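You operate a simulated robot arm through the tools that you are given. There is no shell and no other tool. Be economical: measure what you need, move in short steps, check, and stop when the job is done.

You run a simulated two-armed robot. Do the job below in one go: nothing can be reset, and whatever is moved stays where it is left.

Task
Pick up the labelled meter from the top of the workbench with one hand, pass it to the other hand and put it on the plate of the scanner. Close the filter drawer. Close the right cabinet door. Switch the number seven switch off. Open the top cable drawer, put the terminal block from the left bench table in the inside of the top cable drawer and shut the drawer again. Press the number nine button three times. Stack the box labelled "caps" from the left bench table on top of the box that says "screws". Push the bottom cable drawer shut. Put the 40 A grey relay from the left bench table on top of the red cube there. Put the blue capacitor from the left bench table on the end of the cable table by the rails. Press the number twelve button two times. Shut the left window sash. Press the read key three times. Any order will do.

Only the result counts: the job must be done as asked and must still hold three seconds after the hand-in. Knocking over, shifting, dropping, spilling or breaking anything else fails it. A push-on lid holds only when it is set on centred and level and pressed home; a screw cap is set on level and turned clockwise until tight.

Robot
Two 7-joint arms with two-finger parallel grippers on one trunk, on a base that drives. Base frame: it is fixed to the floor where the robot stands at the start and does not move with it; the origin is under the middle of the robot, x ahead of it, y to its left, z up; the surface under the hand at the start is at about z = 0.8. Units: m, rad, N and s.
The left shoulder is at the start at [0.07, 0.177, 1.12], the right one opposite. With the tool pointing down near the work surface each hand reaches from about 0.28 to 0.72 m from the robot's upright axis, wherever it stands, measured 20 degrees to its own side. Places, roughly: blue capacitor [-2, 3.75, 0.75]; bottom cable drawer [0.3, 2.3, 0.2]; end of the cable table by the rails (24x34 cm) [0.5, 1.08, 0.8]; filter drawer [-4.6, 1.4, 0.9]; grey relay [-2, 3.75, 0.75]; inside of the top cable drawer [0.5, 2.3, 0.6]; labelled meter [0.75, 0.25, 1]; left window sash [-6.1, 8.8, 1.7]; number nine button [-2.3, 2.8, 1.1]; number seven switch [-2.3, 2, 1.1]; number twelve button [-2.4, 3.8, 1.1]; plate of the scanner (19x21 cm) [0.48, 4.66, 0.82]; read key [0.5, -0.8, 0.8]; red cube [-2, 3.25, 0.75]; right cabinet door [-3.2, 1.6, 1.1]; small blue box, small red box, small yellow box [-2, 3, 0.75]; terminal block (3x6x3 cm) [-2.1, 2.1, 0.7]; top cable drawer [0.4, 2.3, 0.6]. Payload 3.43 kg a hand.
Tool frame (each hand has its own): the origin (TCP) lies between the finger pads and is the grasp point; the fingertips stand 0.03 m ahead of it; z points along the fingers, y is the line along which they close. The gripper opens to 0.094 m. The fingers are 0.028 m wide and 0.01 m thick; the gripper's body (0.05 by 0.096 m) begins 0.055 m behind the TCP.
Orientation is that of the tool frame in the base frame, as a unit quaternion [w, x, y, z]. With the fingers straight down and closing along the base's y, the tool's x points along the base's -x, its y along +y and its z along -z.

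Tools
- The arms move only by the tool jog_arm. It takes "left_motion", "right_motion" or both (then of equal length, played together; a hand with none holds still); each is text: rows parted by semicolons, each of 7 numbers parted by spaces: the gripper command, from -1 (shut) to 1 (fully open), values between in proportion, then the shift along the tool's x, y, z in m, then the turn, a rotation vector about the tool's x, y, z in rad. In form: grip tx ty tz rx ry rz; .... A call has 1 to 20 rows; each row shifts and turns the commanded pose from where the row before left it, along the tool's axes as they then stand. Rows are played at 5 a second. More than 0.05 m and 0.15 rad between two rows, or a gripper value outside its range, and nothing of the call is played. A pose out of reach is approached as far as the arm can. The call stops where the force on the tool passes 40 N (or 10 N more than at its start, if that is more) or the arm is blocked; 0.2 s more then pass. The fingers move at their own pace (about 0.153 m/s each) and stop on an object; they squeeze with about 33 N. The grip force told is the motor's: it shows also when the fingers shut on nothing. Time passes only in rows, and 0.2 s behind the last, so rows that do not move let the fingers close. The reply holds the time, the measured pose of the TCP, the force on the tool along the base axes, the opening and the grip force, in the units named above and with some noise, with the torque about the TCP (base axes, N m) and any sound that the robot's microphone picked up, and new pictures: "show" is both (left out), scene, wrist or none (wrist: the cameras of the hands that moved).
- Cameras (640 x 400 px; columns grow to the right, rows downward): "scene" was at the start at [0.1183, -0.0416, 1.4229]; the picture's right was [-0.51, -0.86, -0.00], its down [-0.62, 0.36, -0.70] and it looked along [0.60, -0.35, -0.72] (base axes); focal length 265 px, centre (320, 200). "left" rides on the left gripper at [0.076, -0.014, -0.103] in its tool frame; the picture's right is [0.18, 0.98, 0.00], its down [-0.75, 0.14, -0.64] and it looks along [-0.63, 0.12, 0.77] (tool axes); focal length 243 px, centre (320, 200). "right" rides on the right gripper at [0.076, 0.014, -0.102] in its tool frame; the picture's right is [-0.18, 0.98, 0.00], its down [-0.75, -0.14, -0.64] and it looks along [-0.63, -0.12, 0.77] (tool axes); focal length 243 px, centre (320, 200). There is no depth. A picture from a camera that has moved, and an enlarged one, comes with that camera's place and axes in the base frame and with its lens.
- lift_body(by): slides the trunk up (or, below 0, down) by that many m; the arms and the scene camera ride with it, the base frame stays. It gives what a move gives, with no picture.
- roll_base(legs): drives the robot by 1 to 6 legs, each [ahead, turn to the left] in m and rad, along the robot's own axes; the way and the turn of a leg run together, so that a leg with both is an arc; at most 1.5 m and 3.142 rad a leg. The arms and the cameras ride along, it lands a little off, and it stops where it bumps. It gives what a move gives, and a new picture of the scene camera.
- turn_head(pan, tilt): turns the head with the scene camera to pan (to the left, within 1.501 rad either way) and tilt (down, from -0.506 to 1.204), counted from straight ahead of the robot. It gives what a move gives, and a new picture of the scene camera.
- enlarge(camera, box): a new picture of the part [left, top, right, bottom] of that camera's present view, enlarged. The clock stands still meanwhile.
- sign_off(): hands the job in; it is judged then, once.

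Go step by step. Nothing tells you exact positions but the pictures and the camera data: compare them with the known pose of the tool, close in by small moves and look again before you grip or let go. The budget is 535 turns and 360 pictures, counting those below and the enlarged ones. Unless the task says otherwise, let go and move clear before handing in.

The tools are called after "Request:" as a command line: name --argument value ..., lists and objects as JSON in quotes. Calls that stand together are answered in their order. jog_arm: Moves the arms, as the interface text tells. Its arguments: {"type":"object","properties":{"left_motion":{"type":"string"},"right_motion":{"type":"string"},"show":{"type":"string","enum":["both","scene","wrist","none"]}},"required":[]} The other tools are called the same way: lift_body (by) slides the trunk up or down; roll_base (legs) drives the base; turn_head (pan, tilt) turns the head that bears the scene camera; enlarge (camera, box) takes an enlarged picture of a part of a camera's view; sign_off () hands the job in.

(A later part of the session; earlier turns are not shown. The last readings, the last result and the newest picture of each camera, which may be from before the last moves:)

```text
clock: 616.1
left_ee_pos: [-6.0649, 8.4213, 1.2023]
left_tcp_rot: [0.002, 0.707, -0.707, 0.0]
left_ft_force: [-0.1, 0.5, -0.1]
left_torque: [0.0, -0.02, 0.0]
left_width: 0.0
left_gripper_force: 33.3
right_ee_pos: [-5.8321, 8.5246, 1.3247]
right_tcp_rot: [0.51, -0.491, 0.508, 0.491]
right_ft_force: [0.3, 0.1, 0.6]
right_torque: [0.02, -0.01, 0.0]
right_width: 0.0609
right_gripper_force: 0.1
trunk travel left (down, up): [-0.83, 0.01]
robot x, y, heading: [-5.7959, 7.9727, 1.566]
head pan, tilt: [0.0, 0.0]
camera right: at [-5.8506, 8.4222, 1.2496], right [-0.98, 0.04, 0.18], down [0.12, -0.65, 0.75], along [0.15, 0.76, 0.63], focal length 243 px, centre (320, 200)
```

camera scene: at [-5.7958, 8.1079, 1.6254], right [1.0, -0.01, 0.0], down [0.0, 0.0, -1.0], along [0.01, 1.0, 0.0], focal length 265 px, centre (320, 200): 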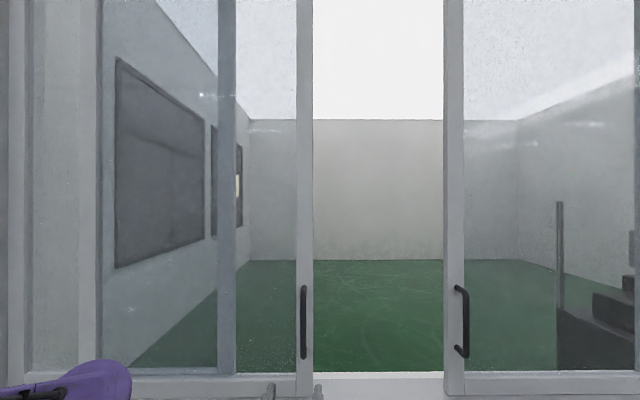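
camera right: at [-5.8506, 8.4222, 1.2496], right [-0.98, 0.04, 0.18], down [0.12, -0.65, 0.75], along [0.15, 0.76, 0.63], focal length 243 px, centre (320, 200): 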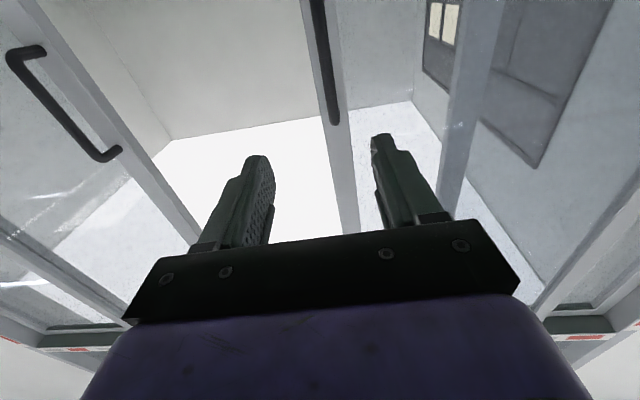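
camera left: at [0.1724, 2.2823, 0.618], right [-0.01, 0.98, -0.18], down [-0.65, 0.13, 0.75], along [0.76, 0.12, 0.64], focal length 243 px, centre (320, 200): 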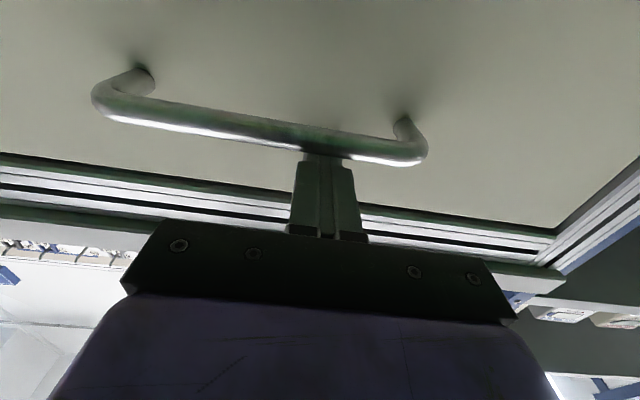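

Request:
jog_arm --right_motion "0.3 0 0.004 0.04 0 0 0; 0.3 0 0 0.04 0 0 0; 0.3 0 0 0.04 0 0 0; 0.3 0 0 0.03 0 0 0; 0.3 0 0 0 0 0 0" --show "wrist"

```text
clock: 617.3
left_ee_pos: [-6.065, 8.4224, 1.2001]
left_tcp_rot: [0.002, 0.707, -0.707, -0.001]
left_ft_force: [0.2, -1.0, -0.2]
left_torque: [0.02, -0.01, -0.02]
left_width: 0.0001
left_gripper_force: 33.1
right_ee_pos: [-5.8179, 8.6781, 1.3343]
right_tcp_rot: [0.507, -0.479, 0.518, 0.494]
right_ft_force: [0.5, 0.3, -0.8]
right_torque: [0.02, -0.01, -0.01]
right_width: 0.061
right_gripper_force: 0.0
trunk travel left (down, up): [-0.83, 0.01]
robot x, y, heading: [-5.7928, 7.9687, 1.566]
head pan, tilt: [0.0, 0.0]
camera right: at [-5.8399, 8.5766, 1.259], right [-0.98, 0.05, 0.21], down [0.13, -0.65, 0.75], along [0.17, 0.76, 0.63], focal length 243 px, centre (320, 200)
```

right: 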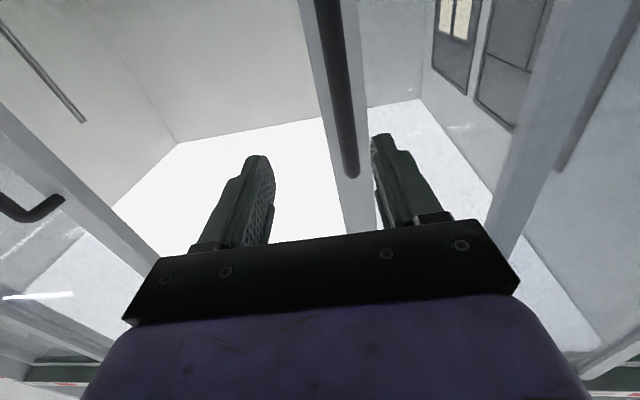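

Request:
jog_arm --right_motion "0.3 0.008 0.016 0 0 0 0; 0.3 0 0 0 0 0 0" --show "none"

Request:
roll_base --legs '[[0.045, 0]]'

Request:
jog_arm --right_motion "0.3 0 0 0 0 0 0" --show "wrist"

```text
clock: 618.1
left_ee_pos: [-6.0651, 8.4216, 1.1994]
left_tcp_rot: [0.0, 0.707, -0.707, 0.001]
left_ft_force: [-0.5, 0.2, -0.2]
left_torque: [0.01, -0.01, 0.02]
left_width: 0.0001
left_gripper_force: 33.0
right_ee_pos: [-5.8027, 8.6903, 1.3374]
right_tcp_rot: [0.504, -0.456, 0.542, 0.493]
right_ft_force: [0.2, -0.5, -1.0]
right_torque: [0.02, 0.03, -0.01]
right_width: 0.0612
right_gripper_force: 0.0
trunk travel left (down, up): [-0.83, 0.01]
robot x, y, heading: [-5.7927, 7.9703, 1.566]
head pan, tilt: [0.0, 0.0]
stopped in row 2 (right hand): the arm was blocked; the commanded pose is now the measured one
```

```text
clock: 619.1
left_ee_pos: [-6.0661, 8.4622, 1.2005]
left_tcp_rot: [0.002, 0.707, -0.707, 0.0]
left_ft_force: [-0.6, -1.1, -0.4]
left_torque: [-0.01, 0.04, 0.0]
left_width: 0.0
left_gripper_force: 32.7
right_ee_pos: [-5.8041, 8.7289, 1.3388]
right_tcp_rot: [0.502, -0.457, 0.542, 0.495]
right_ft_force: [2.0, -8.9, -0.4]
right_torque: [-0.11, -0.17, 0.22]
right_width: 0.0597
right_gripper_force: 0.0
trunk travel left (down, up): [-0.83, 0.01]
robot x, y, heading: [-5.7927, 8.0142, 1.568]
head pan, tilt: [0.0, 0.0]
stopped in leg 1: the force on the tool passed its limit at 154 N (the readings are from after the stop); the commanded pose is now the measured one
camera scene: at [-5.7954, 8.1508, 1.6253], right [1.0, -0.01, 0.0], down [0.0, 0.0, -1.0], along [0.01, 1.0, 0.0], focal length 265 px, centre (320, 200)
```

scene: 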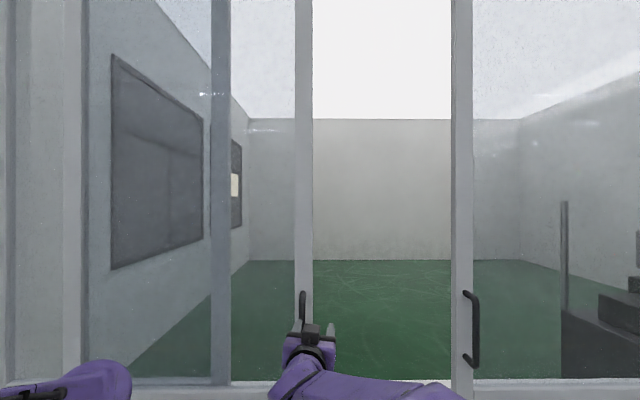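

```text
clock: 619.5
left_ee_pos: [-6.0657, 8.463, 1.1997]
left_tcp_rot: [0.002, 0.708, -0.706, 0.0]
left_ft_force: [-0.2, -0.1, -0.7]
left_torque: [0.02, 0.01, 0.02]
left_width: 0.0
left_gripper_force: 33.0
right_ee_pos: [-5.8043, 8.7297, 1.3385]
right_tcp_rot: [0.501, -0.458, 0.542, 0.496]
right_ft_force: [1.9, -9.1, -0.9]
right_torque: [-0.16, -0.09, 0.19]
right_width: 0.0595
right_gripper_force: 0.1
trunk travel left (down, up): [-0.83, 0.01]
robot x, y, heading: [-5.7919, 8.0164, 1.567]
head pan, tilt: [0.0, 0.0]
camera right: at [-5.8342, 8.6284, 1.2659], right [-0.96, 0.09, 0.26], down [0.14, -0.65, 0.74], along [0.24, 0.75, 0.62], focal length 243 px, centre (320, 200)
```

right: 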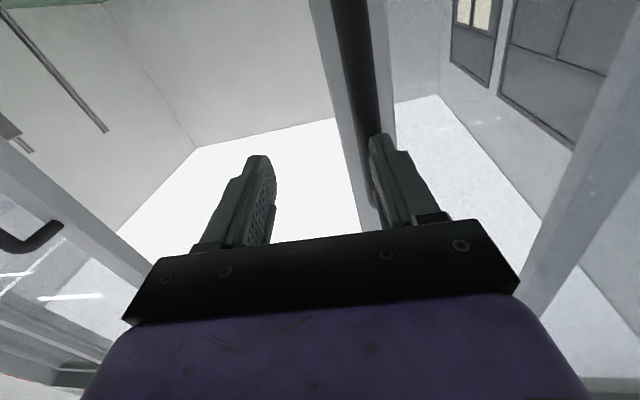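

The right arm jams when it crosses the centre line and touched the handle hard. I'll back off, fold the right hand back, and redo this with the left hand from further right.

Request:
roll_base --legs '[[-0.3, 0]]'

Request:
jog_arm --right_motion "0 0 -0.03 -0.02 0 0 -0.05; 0 0 -0.04 -0.02 0 0 0; 0 0 -0.04 0 0 0 0; 0 0 -0.04 0 0 0 0; 0 0 -0.03 0 0 0.15 0; 0 0 0 0 0 0.15 0; 0 0 0 0 0 0.15 0; 0 0 0 0 0 0.15 0; 0 0 0 0 0 0.15 0; 0 0 0 0 0 0.15 0; 0 0 0 0 0 0.15 0; 0 0 0 0 0 0.15 0; 0 0 0 0 0 0.15 0; 0 0 0 0 0 0.15 0; 0 0 0 0 0 0.07 0; 0 0 0 0 0 0 0" --show "scene"

```text
clock: 621.5
left_ee_pos: [-6.067, 8.1658, 1.1982]
left_tcp_rot: [0.003, 0.708, -0.706, 0.001]
left_ft_force: [-0.4, -0.3, -1.1]
left_torque: [-0.01, 0.0, 0.01]
left_width: 0.0
left_gripper_force: 32.8
right_ee_pos: [-5.8085, 8.4335, 1.3356]
right_tcp_rot: [0.5, -0.459, 0.543, 0.495]
right_ft_force: [0.3, -0.3, -0.3]
right_torque: [-0.02, -0.05, -0.01]
right_width: 0.0611
right_gripper_force: 0.1
trunk travel left (down, up): [-0.83, 0.01]
robot x, y, heading: [-5.7976, 7.7105, 1.562]
head pan, tilt: [0.0, 0.0]
camera scene: at [-5.7973, 7.8568, 1.6246], right [1.0, 0.0, 0.0], down [0.0, 0.0, -1.0], along [0.0, 1.0, 0.0], focal length 265 px, centre (320, 200)
```

scene: 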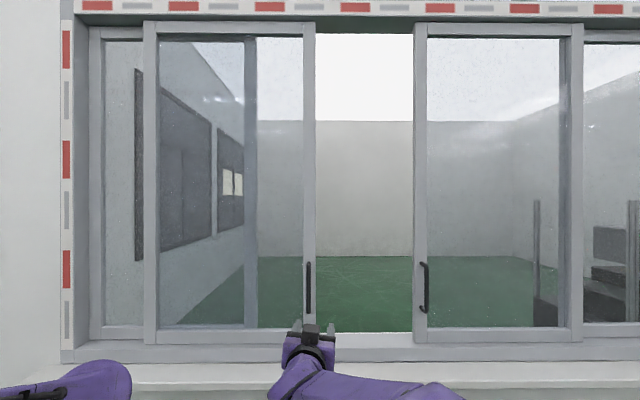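

```text
clock: 624.9
left_ee_pos: [-6.0694, 8.1652, 1.1987]
left_tcp_rot: [0.002, 0.709, -0.706, 0.001]
left_ft_force: [0.4, 0.5, -0.3]
left_torque: [-0.02, -0.04, -0.01]
left_width: 0.0004
left_gripper_force: 33.1
right_ee_pos: [-5.5827, 8.3588, 1.3058]
right_tcp_rot: [-0.011, -0.676, 0.737, 0.008]
right_ft_force: [1.0, 0.6, 0.1]
right_torque: [0.03, -0.04, -0.03]
right_width: 0.047
right_gripper_force: 0.1
right hand out of reach, approached as far as the arm can: row 14, 15
trunk travel left (down, up): [-0.83, 0.01]
robot x, y, heading: [-5.8007, 7.7198, 1.574]
head pan, tilt: [0.0, 0.0]
camera scene: at [-5.7995, 7.8542, 1.6249], right [1.0, 0.0, 0.0], down [0.0, 0.0, -1.0], along [0.0, 1.0, 0.0], focal length 265 px, centre (320, 200)
```

scene: 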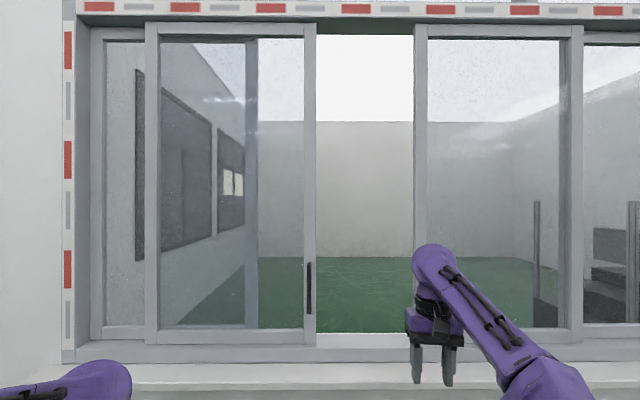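

Request:
jog_arm --right_motion "0 0.04 0 0 0 0 0; 0 0.04 0 0 0 0 0; 0 0.04 0 0 0 0 0; 0 0.03 0 0 0 0 0; 0 0 0 0 0 0 0" --left_motion "0 -0.03 -0.03 0 0 0 0; 0 -0.03 0 0 0 0 0; 0 -0.03 0 0 0 0 0; 0 0 0 0 0 0 0; 0 0 0 0 0 0 0" --show "none"

Request:
roll_base --legs '[[-0.3, 0], [0, -1.571], [0.39, 0], [0, 1.571]]'

Request:
jog_arm --left_motion "0 0 0 0 0 -0.15 0; 0 0 0 0 0 -0.15 0; 0 0 0 0 0 -0.15 0; 0 0 0 0 0 -0.15 0; 0 0 0 0 0 -0.15 0; 0 0 0 0 0 -0.15 0; 0 0 0 0.01 0 -0.15 0; 0 0 0 0.01 0 -0.15 0; 0 0 0 0.01 0 -0.15 0; 0 0 0 0.02 0 -0.15 0; 0 0 0 0 0 -0.07 0; 0 0 0 0 0 0 0" --show "none"

```text
clock: 626.1
left_ee_pos: [-6.0355, 8.2568, 1.198]
left_tcp_rot: [0.003, 0.708, -0.706, 0.001]
left_ft_force: [0.4, 0.5, 0.2]
left_torque: [0.01, 0.04, -0.04]
left_width: 0.0473
left_gripper_force: 0.0
right_ee_pos: [-5.5932, 8.2117, 1.3058]
right_tcp_rot: [-0.012, -0.675, 0.737, 0.007]
right_ft_force: [0.9, 0.2, -1.4]
right_torque: [-0.03, 0.01, 0.01]
right_width: 0.0468
right_gripper_force: 0.1
trunk travel left (down, up): [-0.83, 0.01]
robot x, y, heading: [-5.7983, 7.7154, 1.564]
head pan, tilt: [0.0, 0.0]
```

```text
clock: 637.9
left_ee_pos: [-5.654, 7.9558, 1.1997]
left_tcp_rot: [0.002, 0.717, -0.697, 0.0]
left_ft_force: [0.2, -0.8, 0.9]
left_torque: [-0.02, 0.03, -0.02]
left_width: 0.0469
left_gripper_force: 0.1
right_ee_pos: [-5.21, 7.9194, 1.3075]
right_tcp_rot: [-0.011, -0.684, 0.729, 0.008]
right_ft_force: [-0.2, 0.2, 0.4]
right_torque: [-0.02, -0.01, -0.02]
right_width: 0.0471
right_gripper_force: 0.0
trunk travel left (down, up): [-0.83, 0.01]
robot x, y, heading: [-5.4046, 7.4215, 1.594]
head pan, tilt: [0.0, 0.0]
camera scene: at [-5.4053, 7.5593, 1.6249], right [1.0, 0.02, 0.0], down [0.0, 0.0, -1.0], along [-0.02, 1.0, 0.0], focal length 265 px, centre (320, 200)
```

scene: 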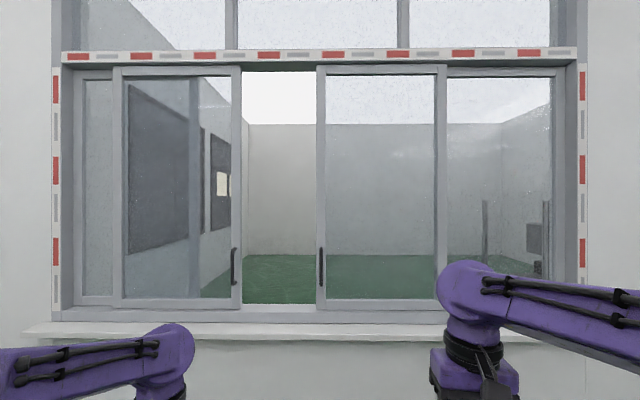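

```text
clock: 640.5
left_ee_pos: [-5.6498, 7.997, 1.1701]
left_tcp_rot: [-0.466, 0.53, -0.52, -0.481]
left_ft_force: [-1.3, -0.4, 0.5]
left_torque: [-0.01, 0.01, 0.02]
left_width: 0.0468
left_gripper_force: 0.0
left hand out of reach, approached as far as the arm can: row 5, 11
right_ee_pos: [-5.2114, 7.9188, 1.3073]
right_tcp_rot: [-0.011, -0.684, 0.729, 0.009]
right_ft_force: [-0.2, -0.2, 0.8]
right_torque: [0.02, -0.02, -0.01]
right_width: 0.0469
right_gripper_force: 0.1
trunk travel left (down, up): [-0.83, 0.01]
robot x, y, heading: [-5.4024, 7.4216, 1.588]
head pan, tilt: [0.0, 0.0]
```

Request:
jog_arm --left_motion "0.3 0 0 0 0 -0.1 0; 0.3 -0.031 0.035 0 0 0 0; 0.3 -0.031 0.035 0 0 0 0; 0.3 -0.031 0.035 0 0 0 0; 0.3 -0.031 0.035 0 0 0 0; 0.3 -0.03 0.033 0 0 0 0; 0.3 0 0 0 0 0 0" --show "none"

Request:
roll_base --legs '[[0.5, -0.015]]'

Request:
jog_arm --left_motion "0.3 0 0 0 0 0 0" --show "wrist"

```text
clock: 642.1
left_ee_pos: [-5.7503, 7.9834, 1.3372]
left_tcp_rot: [0.499, -0.493, 0.487, 0.521]
left_ft_force: [0.9, 0.5, -0.2]
left_torque: [0.0, -0.04, 0.04]
left_width: 0.0611
left_gripper_force: 0.1
left hand out of reach, approached as far as the arm can: row 2, 3, 4
right_ee_pos: [-5.2062, 7.9212, 1.3047]
right_tcp_rot: [-0.013, -0.685, 0.729, 0.008]
right_ft_force: [1.0, -0.9, 0.7]
right_torque: [0.01, 0.05, 0.06]
right_width: 0.0469
right_gripper_force: 0.0
trunk travel left (down, up): [-0.83, 0.01]
robot x, y, heading: [-5.4028, 7.4184, 1.591]
head pan, tilt: [0.0, 0.0]
```

```text
clock: 645.0
left_ee_pos: [-5.753, 8.4819, 1.3355]
left_tcp_rot: [0.503, -0.491, 0.488, 0.518]
left_ft_force: [-0.5, -0.5, 0.5]
left_torque: [-0.01, 0.01, 0.03]
left_width: 0.0611
left_gripper_force: 0.1
right_ee_pos: [-5.2109, 8.4116, 1.3067]
right_tcp_rot: [-0.011, -0.679, 0.734, 0.008]
right_ft_force: [0.0, 1.0, -0.9]
right_torque: [0.0, -0.02, 0.0]
right_width: 0.047
right_gripper_force: 0.0
trunk travel left (down, up): [-0.83, 0.01]
robot x, y, heading: [-5.4099, 7.9142, 1.578]
head pan, tilt: [0.0, 0.0]
camera scene: at [-5.4108, 8.0533, 1.6251], right [1.0, 0.01, 0.0], down [0.0, 0.0, -1.0], along [-0.01, 1.0, 0.0], focal length 265 px, centre (320, 200)
```

scene: 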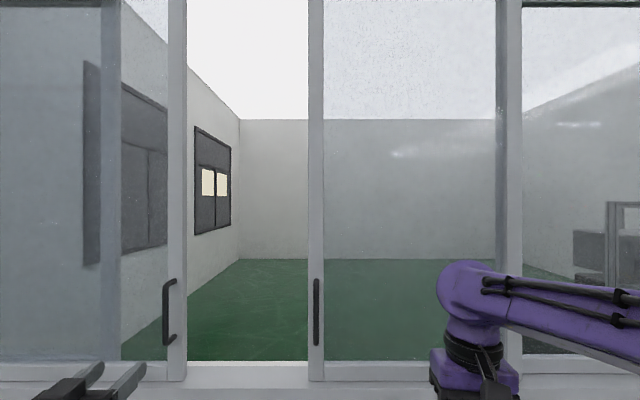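

```text
clock: 645.4
left_ee_pos: [-5.7542, 8.4822, 1.3357]
left_tcp_rot: [0.503, -0.491, 0.489, 0.517]
left_ft_force: [0.7, -0.3, 0.1]
left_torque: [0.0, 0.02, -0.01]
left_width: 0.0612
left_gripper_force: 0.0
right_ee_pos: [-5.2101, 8.4124, 1.3058]
right_tcp_rot: [-0.012, -0.68, 0.734, 0.009]
right_ft_force: [-0.1, 0.3, 0.4]
right_torque: [0.01, -0.03, -0.01]
right_width: 0.0472
right_gripper_force: 0.1
trunk travel left (down, up): [-0.83, 0.01]
robot x, y, heading: [-5.4069, 7.911, 1.581]
head pan, tilt: [0.0, 0.0]
camera left: at [-5.738, 8.384, 1.2559], right [-0.98, -0.01, -0.17], down [-0.12, -0.67, 0.73], along [-0.12, 0.74, 0.66], focal length 243 px, centre (320, 200)
```

left: 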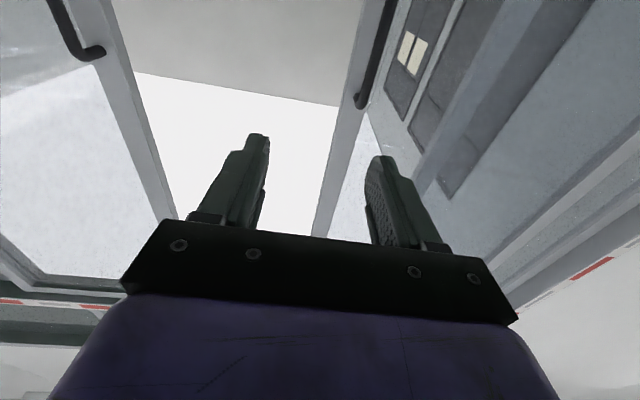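

The bar is at about (-5.834, 8.762, 1.324). Shifting left, then closing in.

Request:
jog_arm --left_motion "0.3 0.006 0.04 0 0 0 0; 0.3 0.006 0.04 0 0 0 0; 0.3 0 0 0.02 0 0 0; 0.3 0 0 0 0 0 0" --show "none"

Request:
roll_base --legs '[[0.09, 0]]'

Request:
jog_arm --left_motion "0.3 0 0 0.03 0 0 0; 0.3 0 0 0 0 0 0" --show "wrist"

```text
clock: 646.4
left_ee_pos: [-5.8342, 8.5042, 1.3251]
left_tcp_rot: [0.503, -0.49, 0.489, 0.517]
left_ft_force: [0.5, 0.3, -0.2]
left_torque: [0.0, 0.02, 0.01]
left_width: 0.061
left_gripper_force: 0.0
right_ee_pos: [-5.2108, 8.4122, 1.3058]
right_tcp_rot: [-0.01, -0.679, 0.734, 0.008]
right_ft_force: [-0.3, 0.3, 0.3]
right_torque: [0.02, -0.02, -0.02]
right_width: 0.047
right_gripper_force: 0.1
trunk travel left (down, up): [-0.83, 0.01]
robot x, y, heading: [-5.4107, 7.9183, 1.575]
head pan, tilt: [0.0, 0.0]
```

```text
clock: 647.5
left_ee_pos: [-5.8328, 8.5833, 1.3297]
left_tcp_rot: [0.504, -0.489, 0.487, 0.519]
left_ft_force: [0.2, -1.1, -0.5]
left_torque: [-0.02, -0.03, -0.03]
left_width: 0.0612
left_gripper_force: 0.1
right_ee_pos: [-5.2103, 8.4926, 1.3107]
right_tcp_rot: [-0.009, -0.679, 0.734, 0.011]
right_ft_force: [0.7, 0.0, 0.4]
right_torque: [0.1, 0.01, 0.01]
right_width: 0.0471
right_gripper_force: 0.0
trunk travel left (down, up): [-0.83, 0.01]
robot x, y, heading: [-5.4082, 8.0052, 1.581]
head pan, tilt: [0.0, 0.0]
camera scene: at [-5.4105, 8.1328, 1.626], right [1.0, 0.01, 0.0], down [0.0, 0.01, -1.0], along [-0.01, 1.0, 0.01], focal length 265 px, centre (320, 200)
```

scene: 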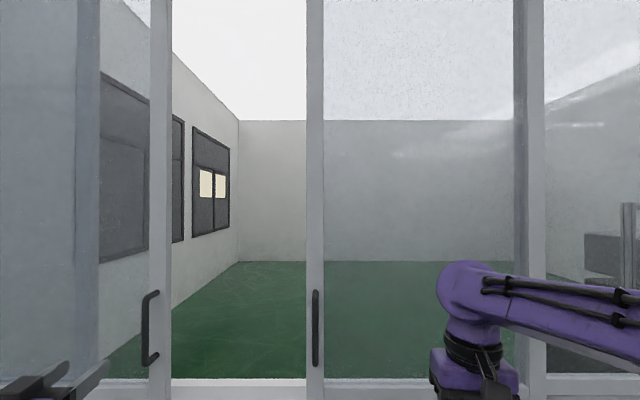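

```text
clock: 648.1
left_ee_pos: [-5.834, 8.6191, 1.327]
left_tcp_rot: [0.503, -0.49, 0.488, 0.518]
left_ft_force: [-0.7, -0.7, -0.4]
left_torque: [0.0, 0.01, 0.02]
left_width: 0.061
left_gripper_force: 0.0
right_ee_pos: [-5.2108, 8.4967, 1.3075]
right_tcp_rot: [-0.011, -0.68, 0.733, 0.01]
right_ft_force: [0.2, -0.9, -0.7]
right_torque: [0.02, 0.01, 0.0]
right_width: 0.0468
right_gripper_force: 0.0
trunk travel left (down, up): [-0.83, 0.01]
robot x, y, heading: [-5.4125, 7.9995, 1.577]
head pan, tilt: [0.0, 0.0]
camera left: at [-5.8188, 8.5203, 1.248], right [-0.99, -0.01, -0.17], down [-0.12, -0.68, 0.73], along [-0.12, 0.74, 0.67], focal length 243 px, centre (320, 200)
```

left: 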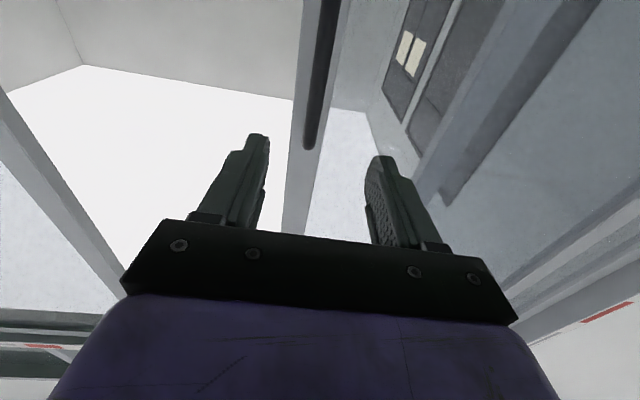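

Handle centred between the fingers. Advancing 12 cm and gripping.

Request:
jog_arm --left_motion "0.3 0 0 0.04 0 0 0; 0.3 0 0 0.04 0 0 0; 0.3 0 0 0.025 0 0 0; 0.3 0 0 0 0 0 0" --show "wrist"

```text
clock: 649.1
left_ee_pos: [-5.8376, 8.7259, 1.3298]
left_tcp_rot: [0.503, -0.49, 0.489, 0.518]
left_ft_force: [-0.4, -0.4, 0.0]
left_torque: [-0.01, -0.01, 0.03]
left_width: 0.0613
left_gripper_force: 0.0
right_ee_pos: [-5.2111, 8.5018, 1.3066]
right_tcp_rot: [-0.012, -0.68, 0.733, 0.008]
right_ft_force: [-0.2, -0.1, -0.3]
right_torque: [-0.02, -0.01, 0.01]
right_width: 0.0471
right_gripper_force: 0.1
trunk travel left (down, up): [-0.83, 0.01]
robot x, y, heading: [-5.4076, 8.0029, 1.574]
head pan, tilt: [0.0, 0.0]
camera left: at [-5.8224, 8.6275, 1.2514], right [-0.99, -0.01, -0.17], down [-0.12, -0.67, 0.73], along [-0.12, 0.74, 0.66], focal length 243 px, centre (320, 200)
```

left: 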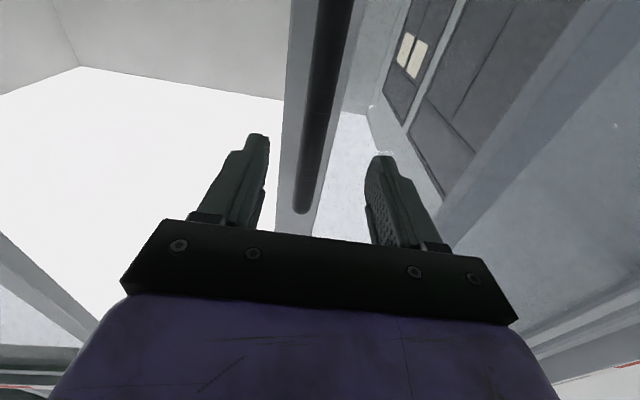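

Request:
jog_arm --left_motion "0.3 0 0 0.012 0 0 0; 0.3 0 0 0 0 0 0; -1 0 0 0 0 0 0; -1 0 0 0 0 0 0; -1 0 0 0 0 0 0" --show "wrist"

```text
clock: 650.3
left_ee_pos: [-5.8363, 8.7386, 1.3295]
left_tcp_rot: [0.502, -0.491, 0.488, 0.518]
left_ft_force: [7.3, -0.6, -3.8]
left_torque: [-1.21, -1.32, -0.18]
left_width: 0.0158
left_gripper_force: 45.1
right_ee_pos: [-5.209, 8.5018, 1.3058]
right_tcp_rot: [-0.012, -0.679, 0.734, 0.009]
right_ft_force: [0.3, 0.1, -0.4]
right_torque: [0.02, 0.04, 0.02]
right_width: 0.0473
right_gripper_force: 0.0
trunk travel left (down, up): [-0.83, 0.01]
robot x, y, heading: [-5.4104, 8.0053, 1.579]
head pan, tilt: [0.0, 0.0]
camera left: at [-5.8208, 8.6406, 1.2505], right [-0.98, -0.01, -0.17], down [-0.12, -0.67, 0.73], along [-0.12, 0.74, 0.66], focal length 243 px, centre (320, 200)
```

left: 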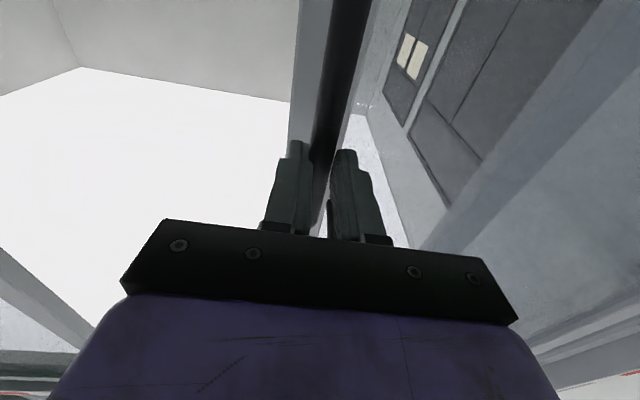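

Gripped. Sliding the sash to the right.

Request:
jog_arm --left_motion "-1 0 -0.02 0 0 0 0; -1 0 -0.02 0 0 0 0; -1 0 -0.02 0 0 0 0; -1 0 -0.02 0 0 0 0; -1 0 -0.02 0 0 0 0; -1 0 0 0 0 0 0" --show "scene"

```text
clock: 651.7
left_ee_pos: [-5.736, 8.7392, 1.3305]
left_tcp_rot: [0.503, -0.491, 0.49, 0.516]
left_ft_force: [-0.8, -1.4, 2.0]
left_torque: [-0.26, -0.86, 0.22]
left_width: 0.0159
left_gripper_force: 45.2
right_ee_pos: [-5.2113, 8.5001, 1.3074]
right_tcp_rot: [-0.012, -0.679, 0.734, 0.008]
right_ft_force: [-0.1, 0.3, 0.4]
right_torque: [-0.03, -0.02, -0.01]
right_width: 0.0469
right_gripper_force: 0.1
trunk travel left (down, up): [-0.83, 0.01]
robot x, y, heading: [-5.4083, 8.0059, 1.579]
head pan, tilt: [0.0, 0.0]
camera scene: at [-5.412, 8.1422, 1.6249], right [1.0, 0.01, 0.0], down [0.0, 0.0, -1.0], along [-0.01, 1.0, 0.0], focal length 265 px, centre (320, 200)
```

scene: 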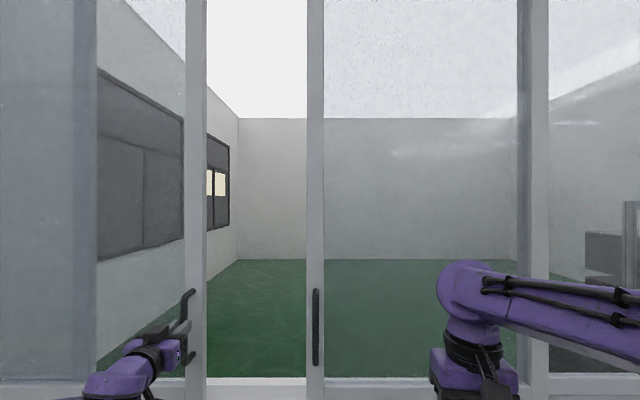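

It slides well, with about 0.26 m to go.

Request:
jog_arm --left_motion "-1 0 -0.02 0 0 0 0; -1 0 -0.02 0 0 0 0; -1 0 -0.02 0 0 0 0; -1 0 -0.02 0 0 0 0; -1 0 -0.02 0 0 0 0; -1 0 -0.02 0 0 0 0; -1 0 -0.02 0 0 0 0; -1 0 -0.02 0 0 0 0; -1 0 -0.02 0 0 0 0; -1 0 0 0 0 0 0" --show "scene"

```text
clock: 653.9
left_ee_pos: [-5.5541, 8.7396, 1.3305]
left_tcp_rot: [0.505, -0.488, 0.488, 0.518]
left_ft_force: [3.2, -6.0, 2.3]
left_torque: [0.25, -0.88, 0.14]
left_width: 0.0156
left_gripper_force: 45.3
right_ee_pos: [-5.2104, 8.4974, 1.3084]
right_tcp_rot: [-0.011, -0.678, 0.735, 0.009]
right_ft_force: [0.3, 0.2, 0.4]
right_torque: [0.01, 0.0, 0.02]
right_width: 0.0471
right_gripper_force: 0.0
trunk travel left (down, up): [-0.83, 0.01]
robot x, y, heading: [-5.4077, 8.0022, 1.58]
head pan, tilt: [0.0, 0.0]
camera scene: at [-5.4111, 8.1396, 1.6253], right [1.0, 0.01, 0.0], down [0.0, 0.0, -1.0], along [-0.01, 1.0, 0.0], focal length 265 px, centre (320, 200)
```

scene: 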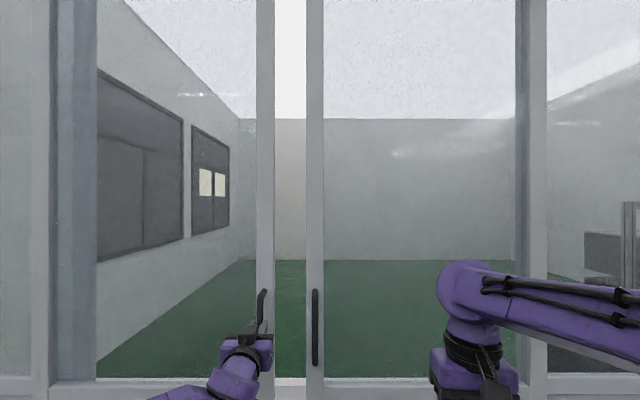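

Request:
jog_arm --left_motion "-1 0 -0.02 0 0 0 0; -1 0 -0.02 0 0 0 0; -1 0 -0.02 0 0 0 0; -1 0 -0.01 0 0 0 0; -1 0 -0.01 0 0 0 0; -1 0 -0.008 0 0 0 0; -1 0 0 0 0 0 0" --show "scene"

```text
clock: 655.5
left_ee_pos: [-5.4758, 8.7408, 1.3296]
left_tcp_rot: [0.505, -0.49, 0.485, 0.519]
left_ft_force: [-16.4, -1.8, 18.5]
left_torque: [0.99, -0.26, 0.31]
left_width: 0.0155
left_gripper_force: 45.1
right_ee_pos: [-5.2167, 8.4973, 1.3104]
right_tcp_rot: [-0.009, -0.678, 0.735, 0.008]
right_ft_force: [-0.4, 0.0, 0.3]
right_torque: [0.01, -0.02, 0.0]
right_width: 0.0472
right_gripper_force: 0.1
trunk travel left (down, up): [-0.83, 0.01]
robot x, y, heading: [-5.4058, 8.0039, 1.576]
head pan, tilt: [0.0, 0.0]
camera scene: at [-5.4181, 8.1377, 1.6255], right [1.0, 0.01, 0.0], down [0.0, 0.0, -1.0], along [-0.01, 1.0, 0.0], focal length 265 px, centre (320, 200)
```

scene: 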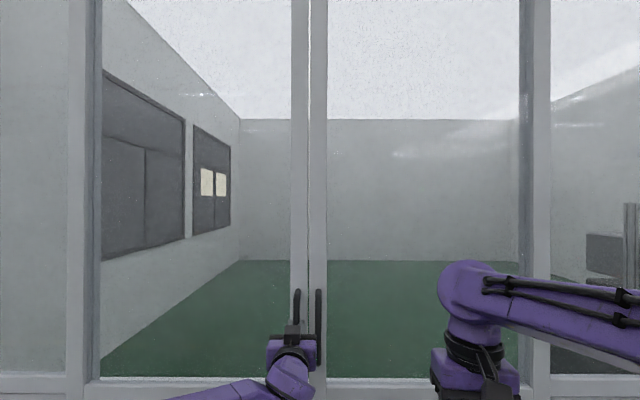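

Request:
enlarge --camera "scene" --box '[270, 60, 350, 360]'

Request:
jog_arm --left_motion "-1 0 -0.004 0 0 0 0; -1 0 -0.004 0 0 0 0; -1 0 -0.003 0 0 0 0; -1 0 0 0 0 0 0" --show "none"

Request:
enlarge --camera "scene" --box '[270, 60, 350, 360]'

```text
1.33 times, centred on (310, 210) of scene
camera zoom: at [-5.4181, 8.1377, 1.6255], right [1.0, 0.01, 0.0], down [0.0, 0.0, -1.0], along [-0.01, 1.0, 0.0], focal length 353 px, centre (333, 187)
```

zoom: 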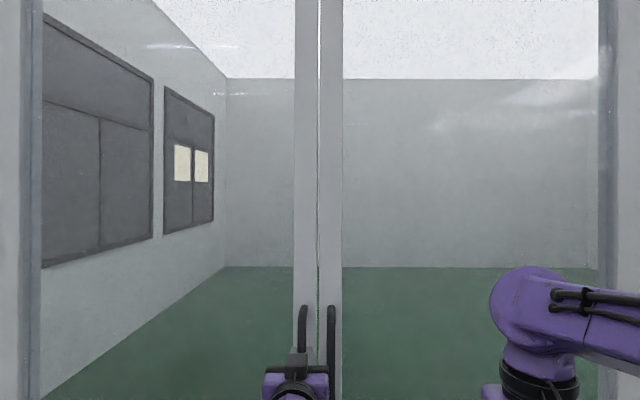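

```text
clock: 656.6
left_ee_pos: [-5.4752, 8.742, 1.3293]
left_tcp_rot: [0.498, -0.496, 0.479, 0.525]
left_ft_force: [-31.1, -20.8, -4.4]
left_torque: [-0.7, -0.55, 0.95]
left_width: 0.0157
left_gripper_force: 44.8
right_ee_pos: [-5.2168, 8.4955, 1.309]
right_tcp_rot: [-0.008, -0.68, 0.733, 0.009]
right_ft_force: [0.0, -0.8, 0.6]
right_torque: [0.01, 0.02, -0.01]
right_width: 0.047
right_gripper_force: 0.0
trunk travel left (down, up): [-0.83, 0.01]
robot x, y, heading: [-5.4084, 8.0013, 1.583]
head pan, tilt: [0.0, 0.0]
stopped in row 4 (left hand): the force on the tool passed its limit at 40 N (the readings are from after the stop); the commanded pose is now the measured one
```

```text
1.33 times, centred on (310, 210) of scene
camera zoom: at [-5.4186, 8.1347, 1.6251], right [1.0, 0.02, 0.0], down [0.0, 0.0, -1.0], along [-0.02, 1.0, 0.0], focal length 353 px, centre (333, 187)
```

zoom: 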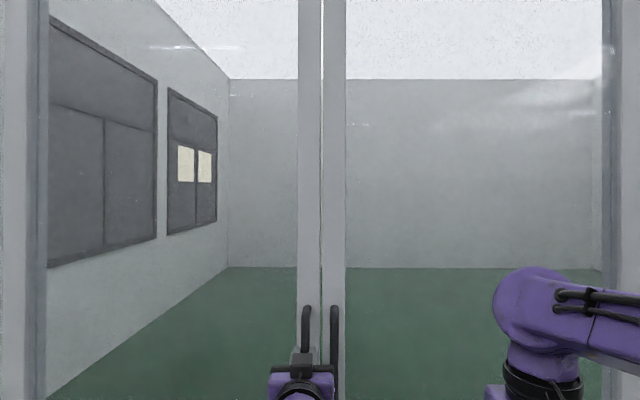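

It hit a firm stop. I'll release, back away and check for a remaining gap.

Request:
jog_arm --left_motion "-0.3 0 0 0 0 0 0; -0.1 0 0 0 0 0 0; -0.1 0 0 -0.03 0 0 0; -0.1 0 0 -0.04 0 0 0; -0.1 0 0 -0.04 0 0 0; -0.1 0 0 0 0 0 0" --show "none"

Request:
enlarge --camera "scene" --box '[285, 150, 345, 200]'

Request:
enlarge --camera "scene" --box '[260, 300, 360, 395]'

```text
clock: 658.0
left_ee_pos: [-5.4601, 8.6372, 1.3209]
left_tcp_rot: [0.499, -0.493, 0.485, 0.522]
left_ft_force: [1.3, -0.3, 0.7]
left_torque: [0.02, -0.01, 0.01]
left_width: 0.0424
left_gripper_force: 0.0
right_ee_pos: [-5.2108, 8.5011, 1.3075]
right_tcp_rot: [-0.011, -0.679, 0.734, 0.008]
right_ft_force: [-0.3, 0.1, -0.7]
right_torque: [0.0, 0.02, -0.04]
right_width: 0.0468
right_gripper_force: 0.1
trunk travel left (down, up): [-0.83, 0.01]
robot x, y, heading: [-5.4096, 8.0035, 1.581]
head pan, tilt: [0.0, 0.0]
```

```text
8.00 times, centred on (315, 175) of scene
camera zoom: at [-5.4113, 8.1437, 1.6248], right [1.0, 0.01, 0.0], down [0.0, 0.0, -1.0], along [-0.01, 1.0, 0.0], focal length 2120 px, centre (360, 400)
```

zoom: 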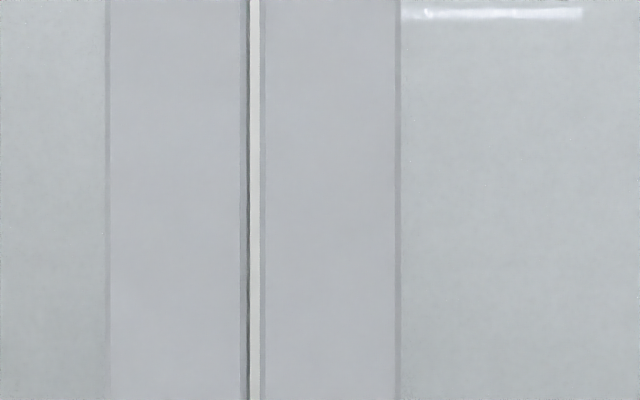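

```text
4.21 times, centred on (310, 348) of scene
camera zoom: at [-5.4113, 8.1437, 1.6248], right [1.0, 0.01, 0.0], down [0.0, 0.0, -1.0], along [-0.01, 1.0, 0.0], focal length 1116 px, centre (362, -421)
```

zoom: 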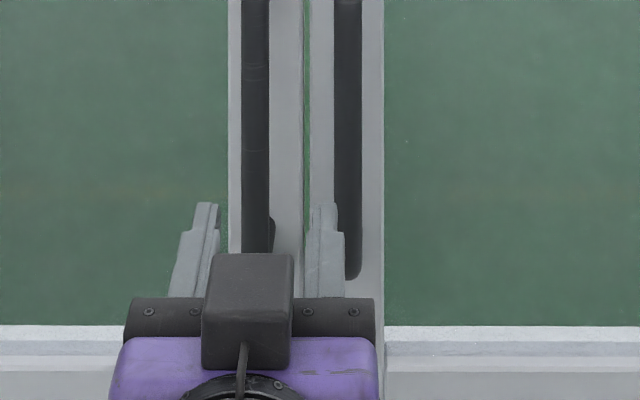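

The sash is at its stop with only the seam line left. I'll back off, restore the left hand, and head for the cabinet and the filter drawer from this side.

Request:
roll_base --legs '[[-0.4, 0]]'

Request:
jog_arm --left_motion "-1 0 0 0 0 0.15 0; -1 0 0.03 0 0 0.15 0; -1 0 0.03 0 0 0.15 0; -1 0 0.03 0 0 0.15 0; -1 0 0.03 0 0 0.15 0; -1 0 0.03 0 0 0.15 0; -1 0 0 0 0 0.15 0; -1 0 0 0 0 0.15 0; -1 0 0 0 0 0.15 0; -1 0 0 0 0 0.15 0; -1 0 0 0 0 0.07 0; -1 0.03 0 0 0 0 0; -1 0.03 0 0 0 0 0; -1 0 0 0 0 0 0" --show "none"

Request:
roll_base --legs '[[0, 3.1], [1.5, 0], [0.6, 0]]'

Request:
turn_head --pan 0.3 --tilt 0.2

```text
clock: 660.5
left_ee_pos: [-5.4542, 8.2412, 1.319]
left_tcp_rot: [0.501, -0.491, 0.487, 0.521]
left_ft_force: [0.2, 0.2, 0.0]
left_torque: [0.04, 0.01, 0.01]
left_width: 0.0424
left_gripper_force: 0.1
right_ee_pos: [-5.2055, 8.1047, 1.3067]
right_tcp_rot: [-0.012, -0.677, 0.736, 0.007]
right_ft_force: [0.8, 0.1, -0.1]
right_torque: [-0.02, 0.02, 0.0]
right_width: 0.047
right_gripper_force: 0.0
trunk travel left (down, up): [-0.83, 0.01]
robot x, y, heading: [-5.4021, 7.6083, 1.578]
head pan, tilt: [0.0, 0.0]
camera scene: at [-5.4081, 7.7474, 1.6247], right [1.0, 0.01, 0.0], down [0.0, 0.0, -1.0], along [-0.01, 1.0, 0.0], focal length 265 px, centre (320, 200)
```

scene: 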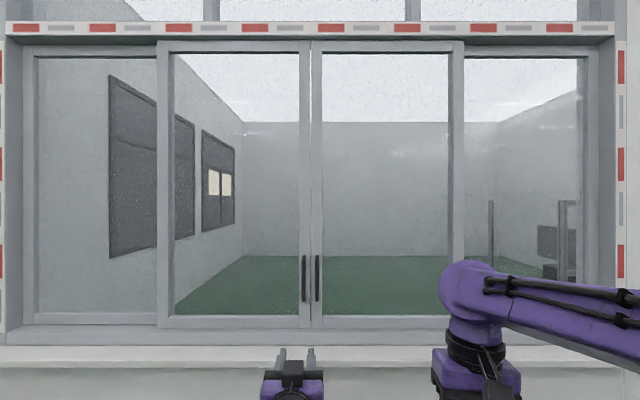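

```text
clock: 663.5
left_ee_pos: [-5.6004, 8.1781, 1.3171]
left_tcp_rot: [-0.01, 0.716, -0.698, -0.02]
left_ft_force: [-0.6, 0.1, -0.5]
left_torque: [-0.01, 0.02, 0.02]
left_width: 0.0
left_gripper_force: 33.3
right_ee_pos: [-5.2051, 8.1043, 1.3067]
right_tcp_rot: [-0.012, -0.677, 0.736, 0.008]
right_ft_force: [0.4, 0.5, -0.1]
right_torque: [-0.05, 0.0, 0.03]
right_width: 0.0472
right_gripper_force: 0.1
trunk travel left (down, up): [-0.83, 0.01]
robot x, y, heading: [-5.4054, 7.6082, 1.577]
head pan, tilt: [0.0, 0.0]
```

```text
clock: 681.2
left_ee_pos: [-5.2891, 4.928, 1.3199]
left_tcp_rot: [0.021, 0.711, 0.703, -0.012]
left_ft_force: [-0.1, 0.1, -0.1]
left_torque: [-0.01, 0.01, 0.0]
left_width: 0.0
left_gripper_force: 33.3
right_ee_pos: [-5.6818, 5.0165, 1.3063]
right_tcp_rot: [0.01, 0.748, 0.663, 0.01]
right_ft_force: [0.1, -0.3, 0.6]
right_torque: [-0.02, 0.0, -0.01]
right_width: 0.0469
right_gripper_force: 0.0
trunk travel left (down, up): [-0.83, 0.01]
robot x, y, heading: [-5.4592, 5.5039, -1.599]
head pan, tilt: [0.0, 0.0]
camera scene: at [-5.4684, 5.3652, 1.6251], right [-1.0, 0.03, 0.0], down [0.0, 0.0, -1.0], along [-0.03, -1.0, 0.0], focal length 265 px, centre (320, 200)
```

scene: 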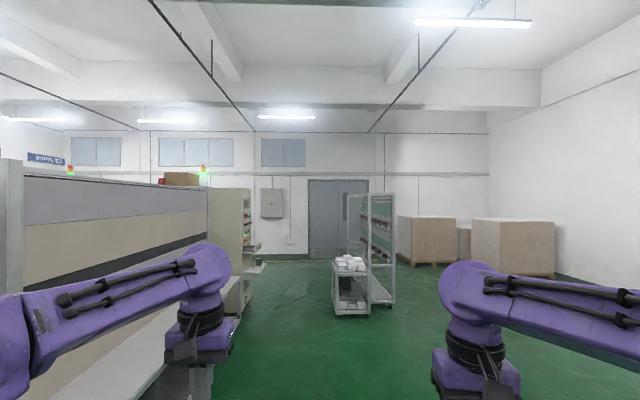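

```text
clock: 682.0
left_ee_pos: [-5.2884, 4.9267, 1.3188]
left_tcp_rot: [0.021, 0.711, 0.703, -0.011]
left_ft_force: [0.0, -0.6, -0.5]
left_torque: [-0.02, -0.01, 0.03]
left_width: 0.0001
left_gripper_force: 32.8
right_ee_pos: [-5.6816, 5.0149, 1.3067]
right_tcp_rot: [0.01, 0.748, 0.663, 0.011]
right_ft_force: [-0.1, -1.1, 0.0]
right_torque: [0.0, -0.01, -0.01]
right_width: 0.047
right_gripper_force: 0.0
trunk travel left (down, up): [-0.83, 0.01]
robot x, y, heading: [-5.4637, 5.5058, -1.602]
head pan, tilt: [0.3, 0.201]
camera scene: at [-5.4409, 5.3631, 1.6064], right [-0.96, -0.26, 0.0], down [-0.05, 0.19, -0.98], along [0.26, -0.95, -0.2], focal length 265 px, centre (320, 200)
```

scene: 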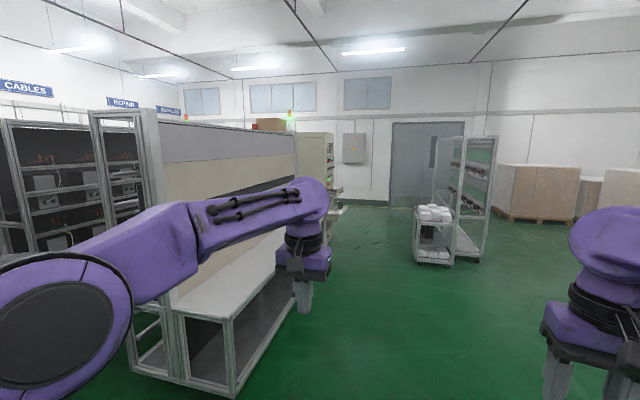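

Request:
enlarge --camera "scene" --box '[270, 110, 400, 240]'

```text
3.08 times, centred on (335, 175) of scene
camera zoom: at [-5.4409, 5.3631, 1.6064], right [-0.96, -0.26, 0.0], down [-0.05, 0.19, -0.98], along [0.26, -0.95, -0.2], focal length 816 px, centre (274, 277)
```

zoom: 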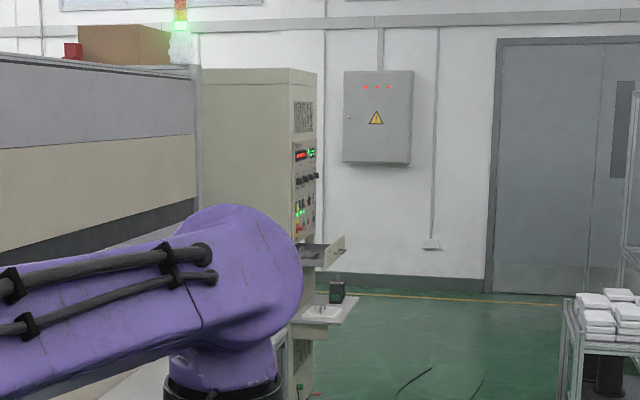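

The beige cabinet facing -x has an open drawer at z ≈ 0.9: that's the filter drawer. I'll drive down to face it.

Request:
roll_base --legs '[[0, 0.06], [1.5, 0.02], [1.5, 0], [0.8, 0]]'

Request:
turn_head --pan 0.75 --tilt 0.35

```text
clock: 700.9
left_ee_pos: [-5.0432, 1.1399, 1.3203]
left_tcp_rot: [0.022, 0.681, 0.732, -0.011]
left_ft_force: [-0.3, -0.7, 0.6]
left_torque: [-0.01, -0.01, 0.03]
left_width: 0.0
left_gripper_force: 33.2
right_ee_pos: [-5.442, 1.1937, 1.3068]
right_tcp_rot: [0.009, 0.719, 0.695, 0.011]
right_ft_force: [-0.5, -0.8, 0.9]
right_torque: [0.0, -0.02, -0.01]
right_width: 0.047
right_gripper_force: 0.0
trunk travel left (down, up): [-0.83, 0.01]
robot x, y, heading: [-5.2667, 1.6969, -1.517]
head pan, tilt: [0.3, 0.201]
camera scene: at [-5.2323, 1.5617, 1.6066], right [-0.94, -0.35, 0.0], down [-0.07, 0.19, -0.98], along [0.34, -0.92, -0.2], focal length 265 px, centre (320, 200)
```

scene: 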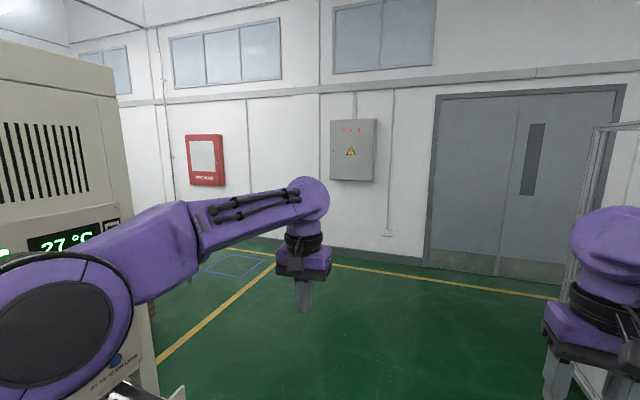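

```text
clock: 701.8
left_ee_pos: [-5.0427, 1.1378, 1.3201]
left_tcp_rot: [0.021, 0.68, 0.733, -0.011]
left_ft_force: [-0.4, -0.7, 0.5]
left_torque: [0.03, 0.02, -0.03]
left_width: 0.0
left_gripper_force: 33.3
right_ee_pos: [-5.4416, 1.1921, 1.306]
right_tcp_rot: [0.009, 0.718, 0.696, 0.011]
right_ft_force: [0.3, -0.2, -0.3]
right_torque: [0.04, -0.04, 0.01]
right_width: 0.0469
right_gripper_force: 0.1
trunk travel left (down, up): [-0.83, 0.01]
robot x, y, heading: [-5.2636, 1.6973, -1.516]
head pan, tilt: [0.75, 0.351]
camera scene: at [-5.1976, 1.5829, 1.5925], right [-0.69, -0.72, 0.0], down [-0.25, 0.24, -0.94], along [0.68, -0.65, -0.34], focal length 265 px, centre (320, 200)
```

scene: 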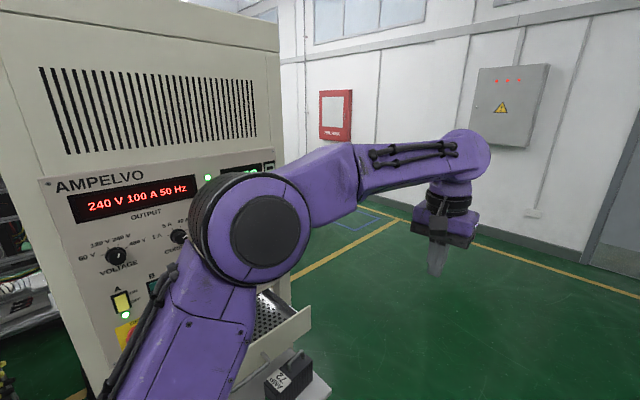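

The perforated filter drawer sticks out to about x ≈ -4.68, y ≈ 1.1–1.4. I'll curve away slightly and turn to face the cabinet.

Request:
roll_base --legs '[[0, -0.35], [0.42, 0], [0, 1.866]]'

Request:
turn_head --pan 0.0 --tilt 0.5

```text
clock: 709.9
left_ee_pos: [-4.8168, 1.4755, 1.319]
left_tcp_rot: [0.023, -0.002, 1.0, 0.007]
left_ft_force: [-0.2, 0.5, 0.4]
left_torque: [0.02, 0.01, -0.05]
left_width: 0.0
left_gripper_force: 33.0
right_ee_pos: [-4.8966, 1.0816, 1.3062]
right_tcp_rot: [-0.003, 0.051, 0.999, 0.015]
right_ft_force: [-0.1, 0.4, -0.6]
right_torque: [-0.01, 0.02, -0.02]
right_width: 0.047
right_gripper_force: 0.0
trunk travel left (down, up): [-0.83, 0.01]
robot x, y, heading: [-5.3916, 1.2928, -0.013]
head pan, tilt: [0.75, 0.351]
camera scene: at [-5.2732, 1.3538, 1.5925], right [0.67, -0.74, 0.0], down [-0.26, -0.23, -0.94], along [0.7, 0.63, -0.34], focal length 265 px, centre (320, 200)
```

scene: 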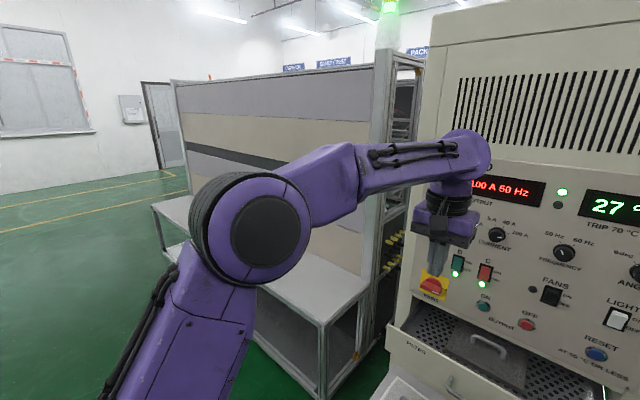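

```text
clock: 711.0
left_ee_pos: [-4.8176, 1.4751, 1.3192]
left_tcp_rot: [0.023, -0.002, 1.0, 0.007]
left_ft_force: [0.2, -0.1, 0.9]
left_torque: [0.0, 0.0, 0.0]
left_width: 0.0001
left_gripper_force: 32.7
right_ee_pos: [-4.8979, 1.0834, 1.307]
right_tcp_rot: [-0.002, 0.052, 0.999, 0.014]
right_ft_force: [-0.6, 0.1, 0.6]
right_torque: [0.05, -0.02, 0.0]
right_width: 0.0471
right_gripper_force: 0.1
trunk travel left (down, up): [-0.83, 0.01]
robot x, y, heading: [-5.3918, 1.2925, -0.016]
head pan, tilt: [0.0, 0.499]
camera scene: at [-5.2513, 1.2904, 1.5788], right [-0.01, -1.0, 0.0], down [-0.48, 0.01, -0.88], along [0.88, -0.01, -0.48], focal length 265 px, centre (320, 200)
```

scene: 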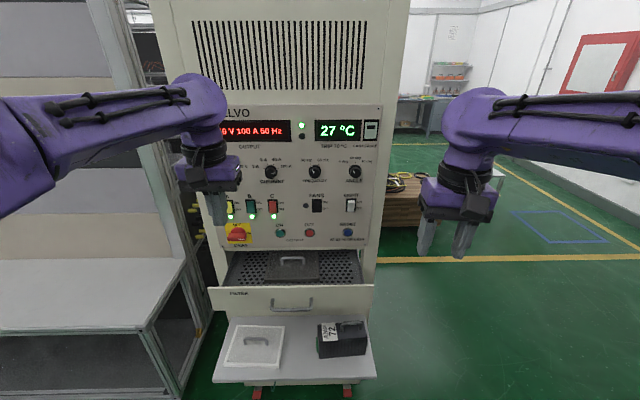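

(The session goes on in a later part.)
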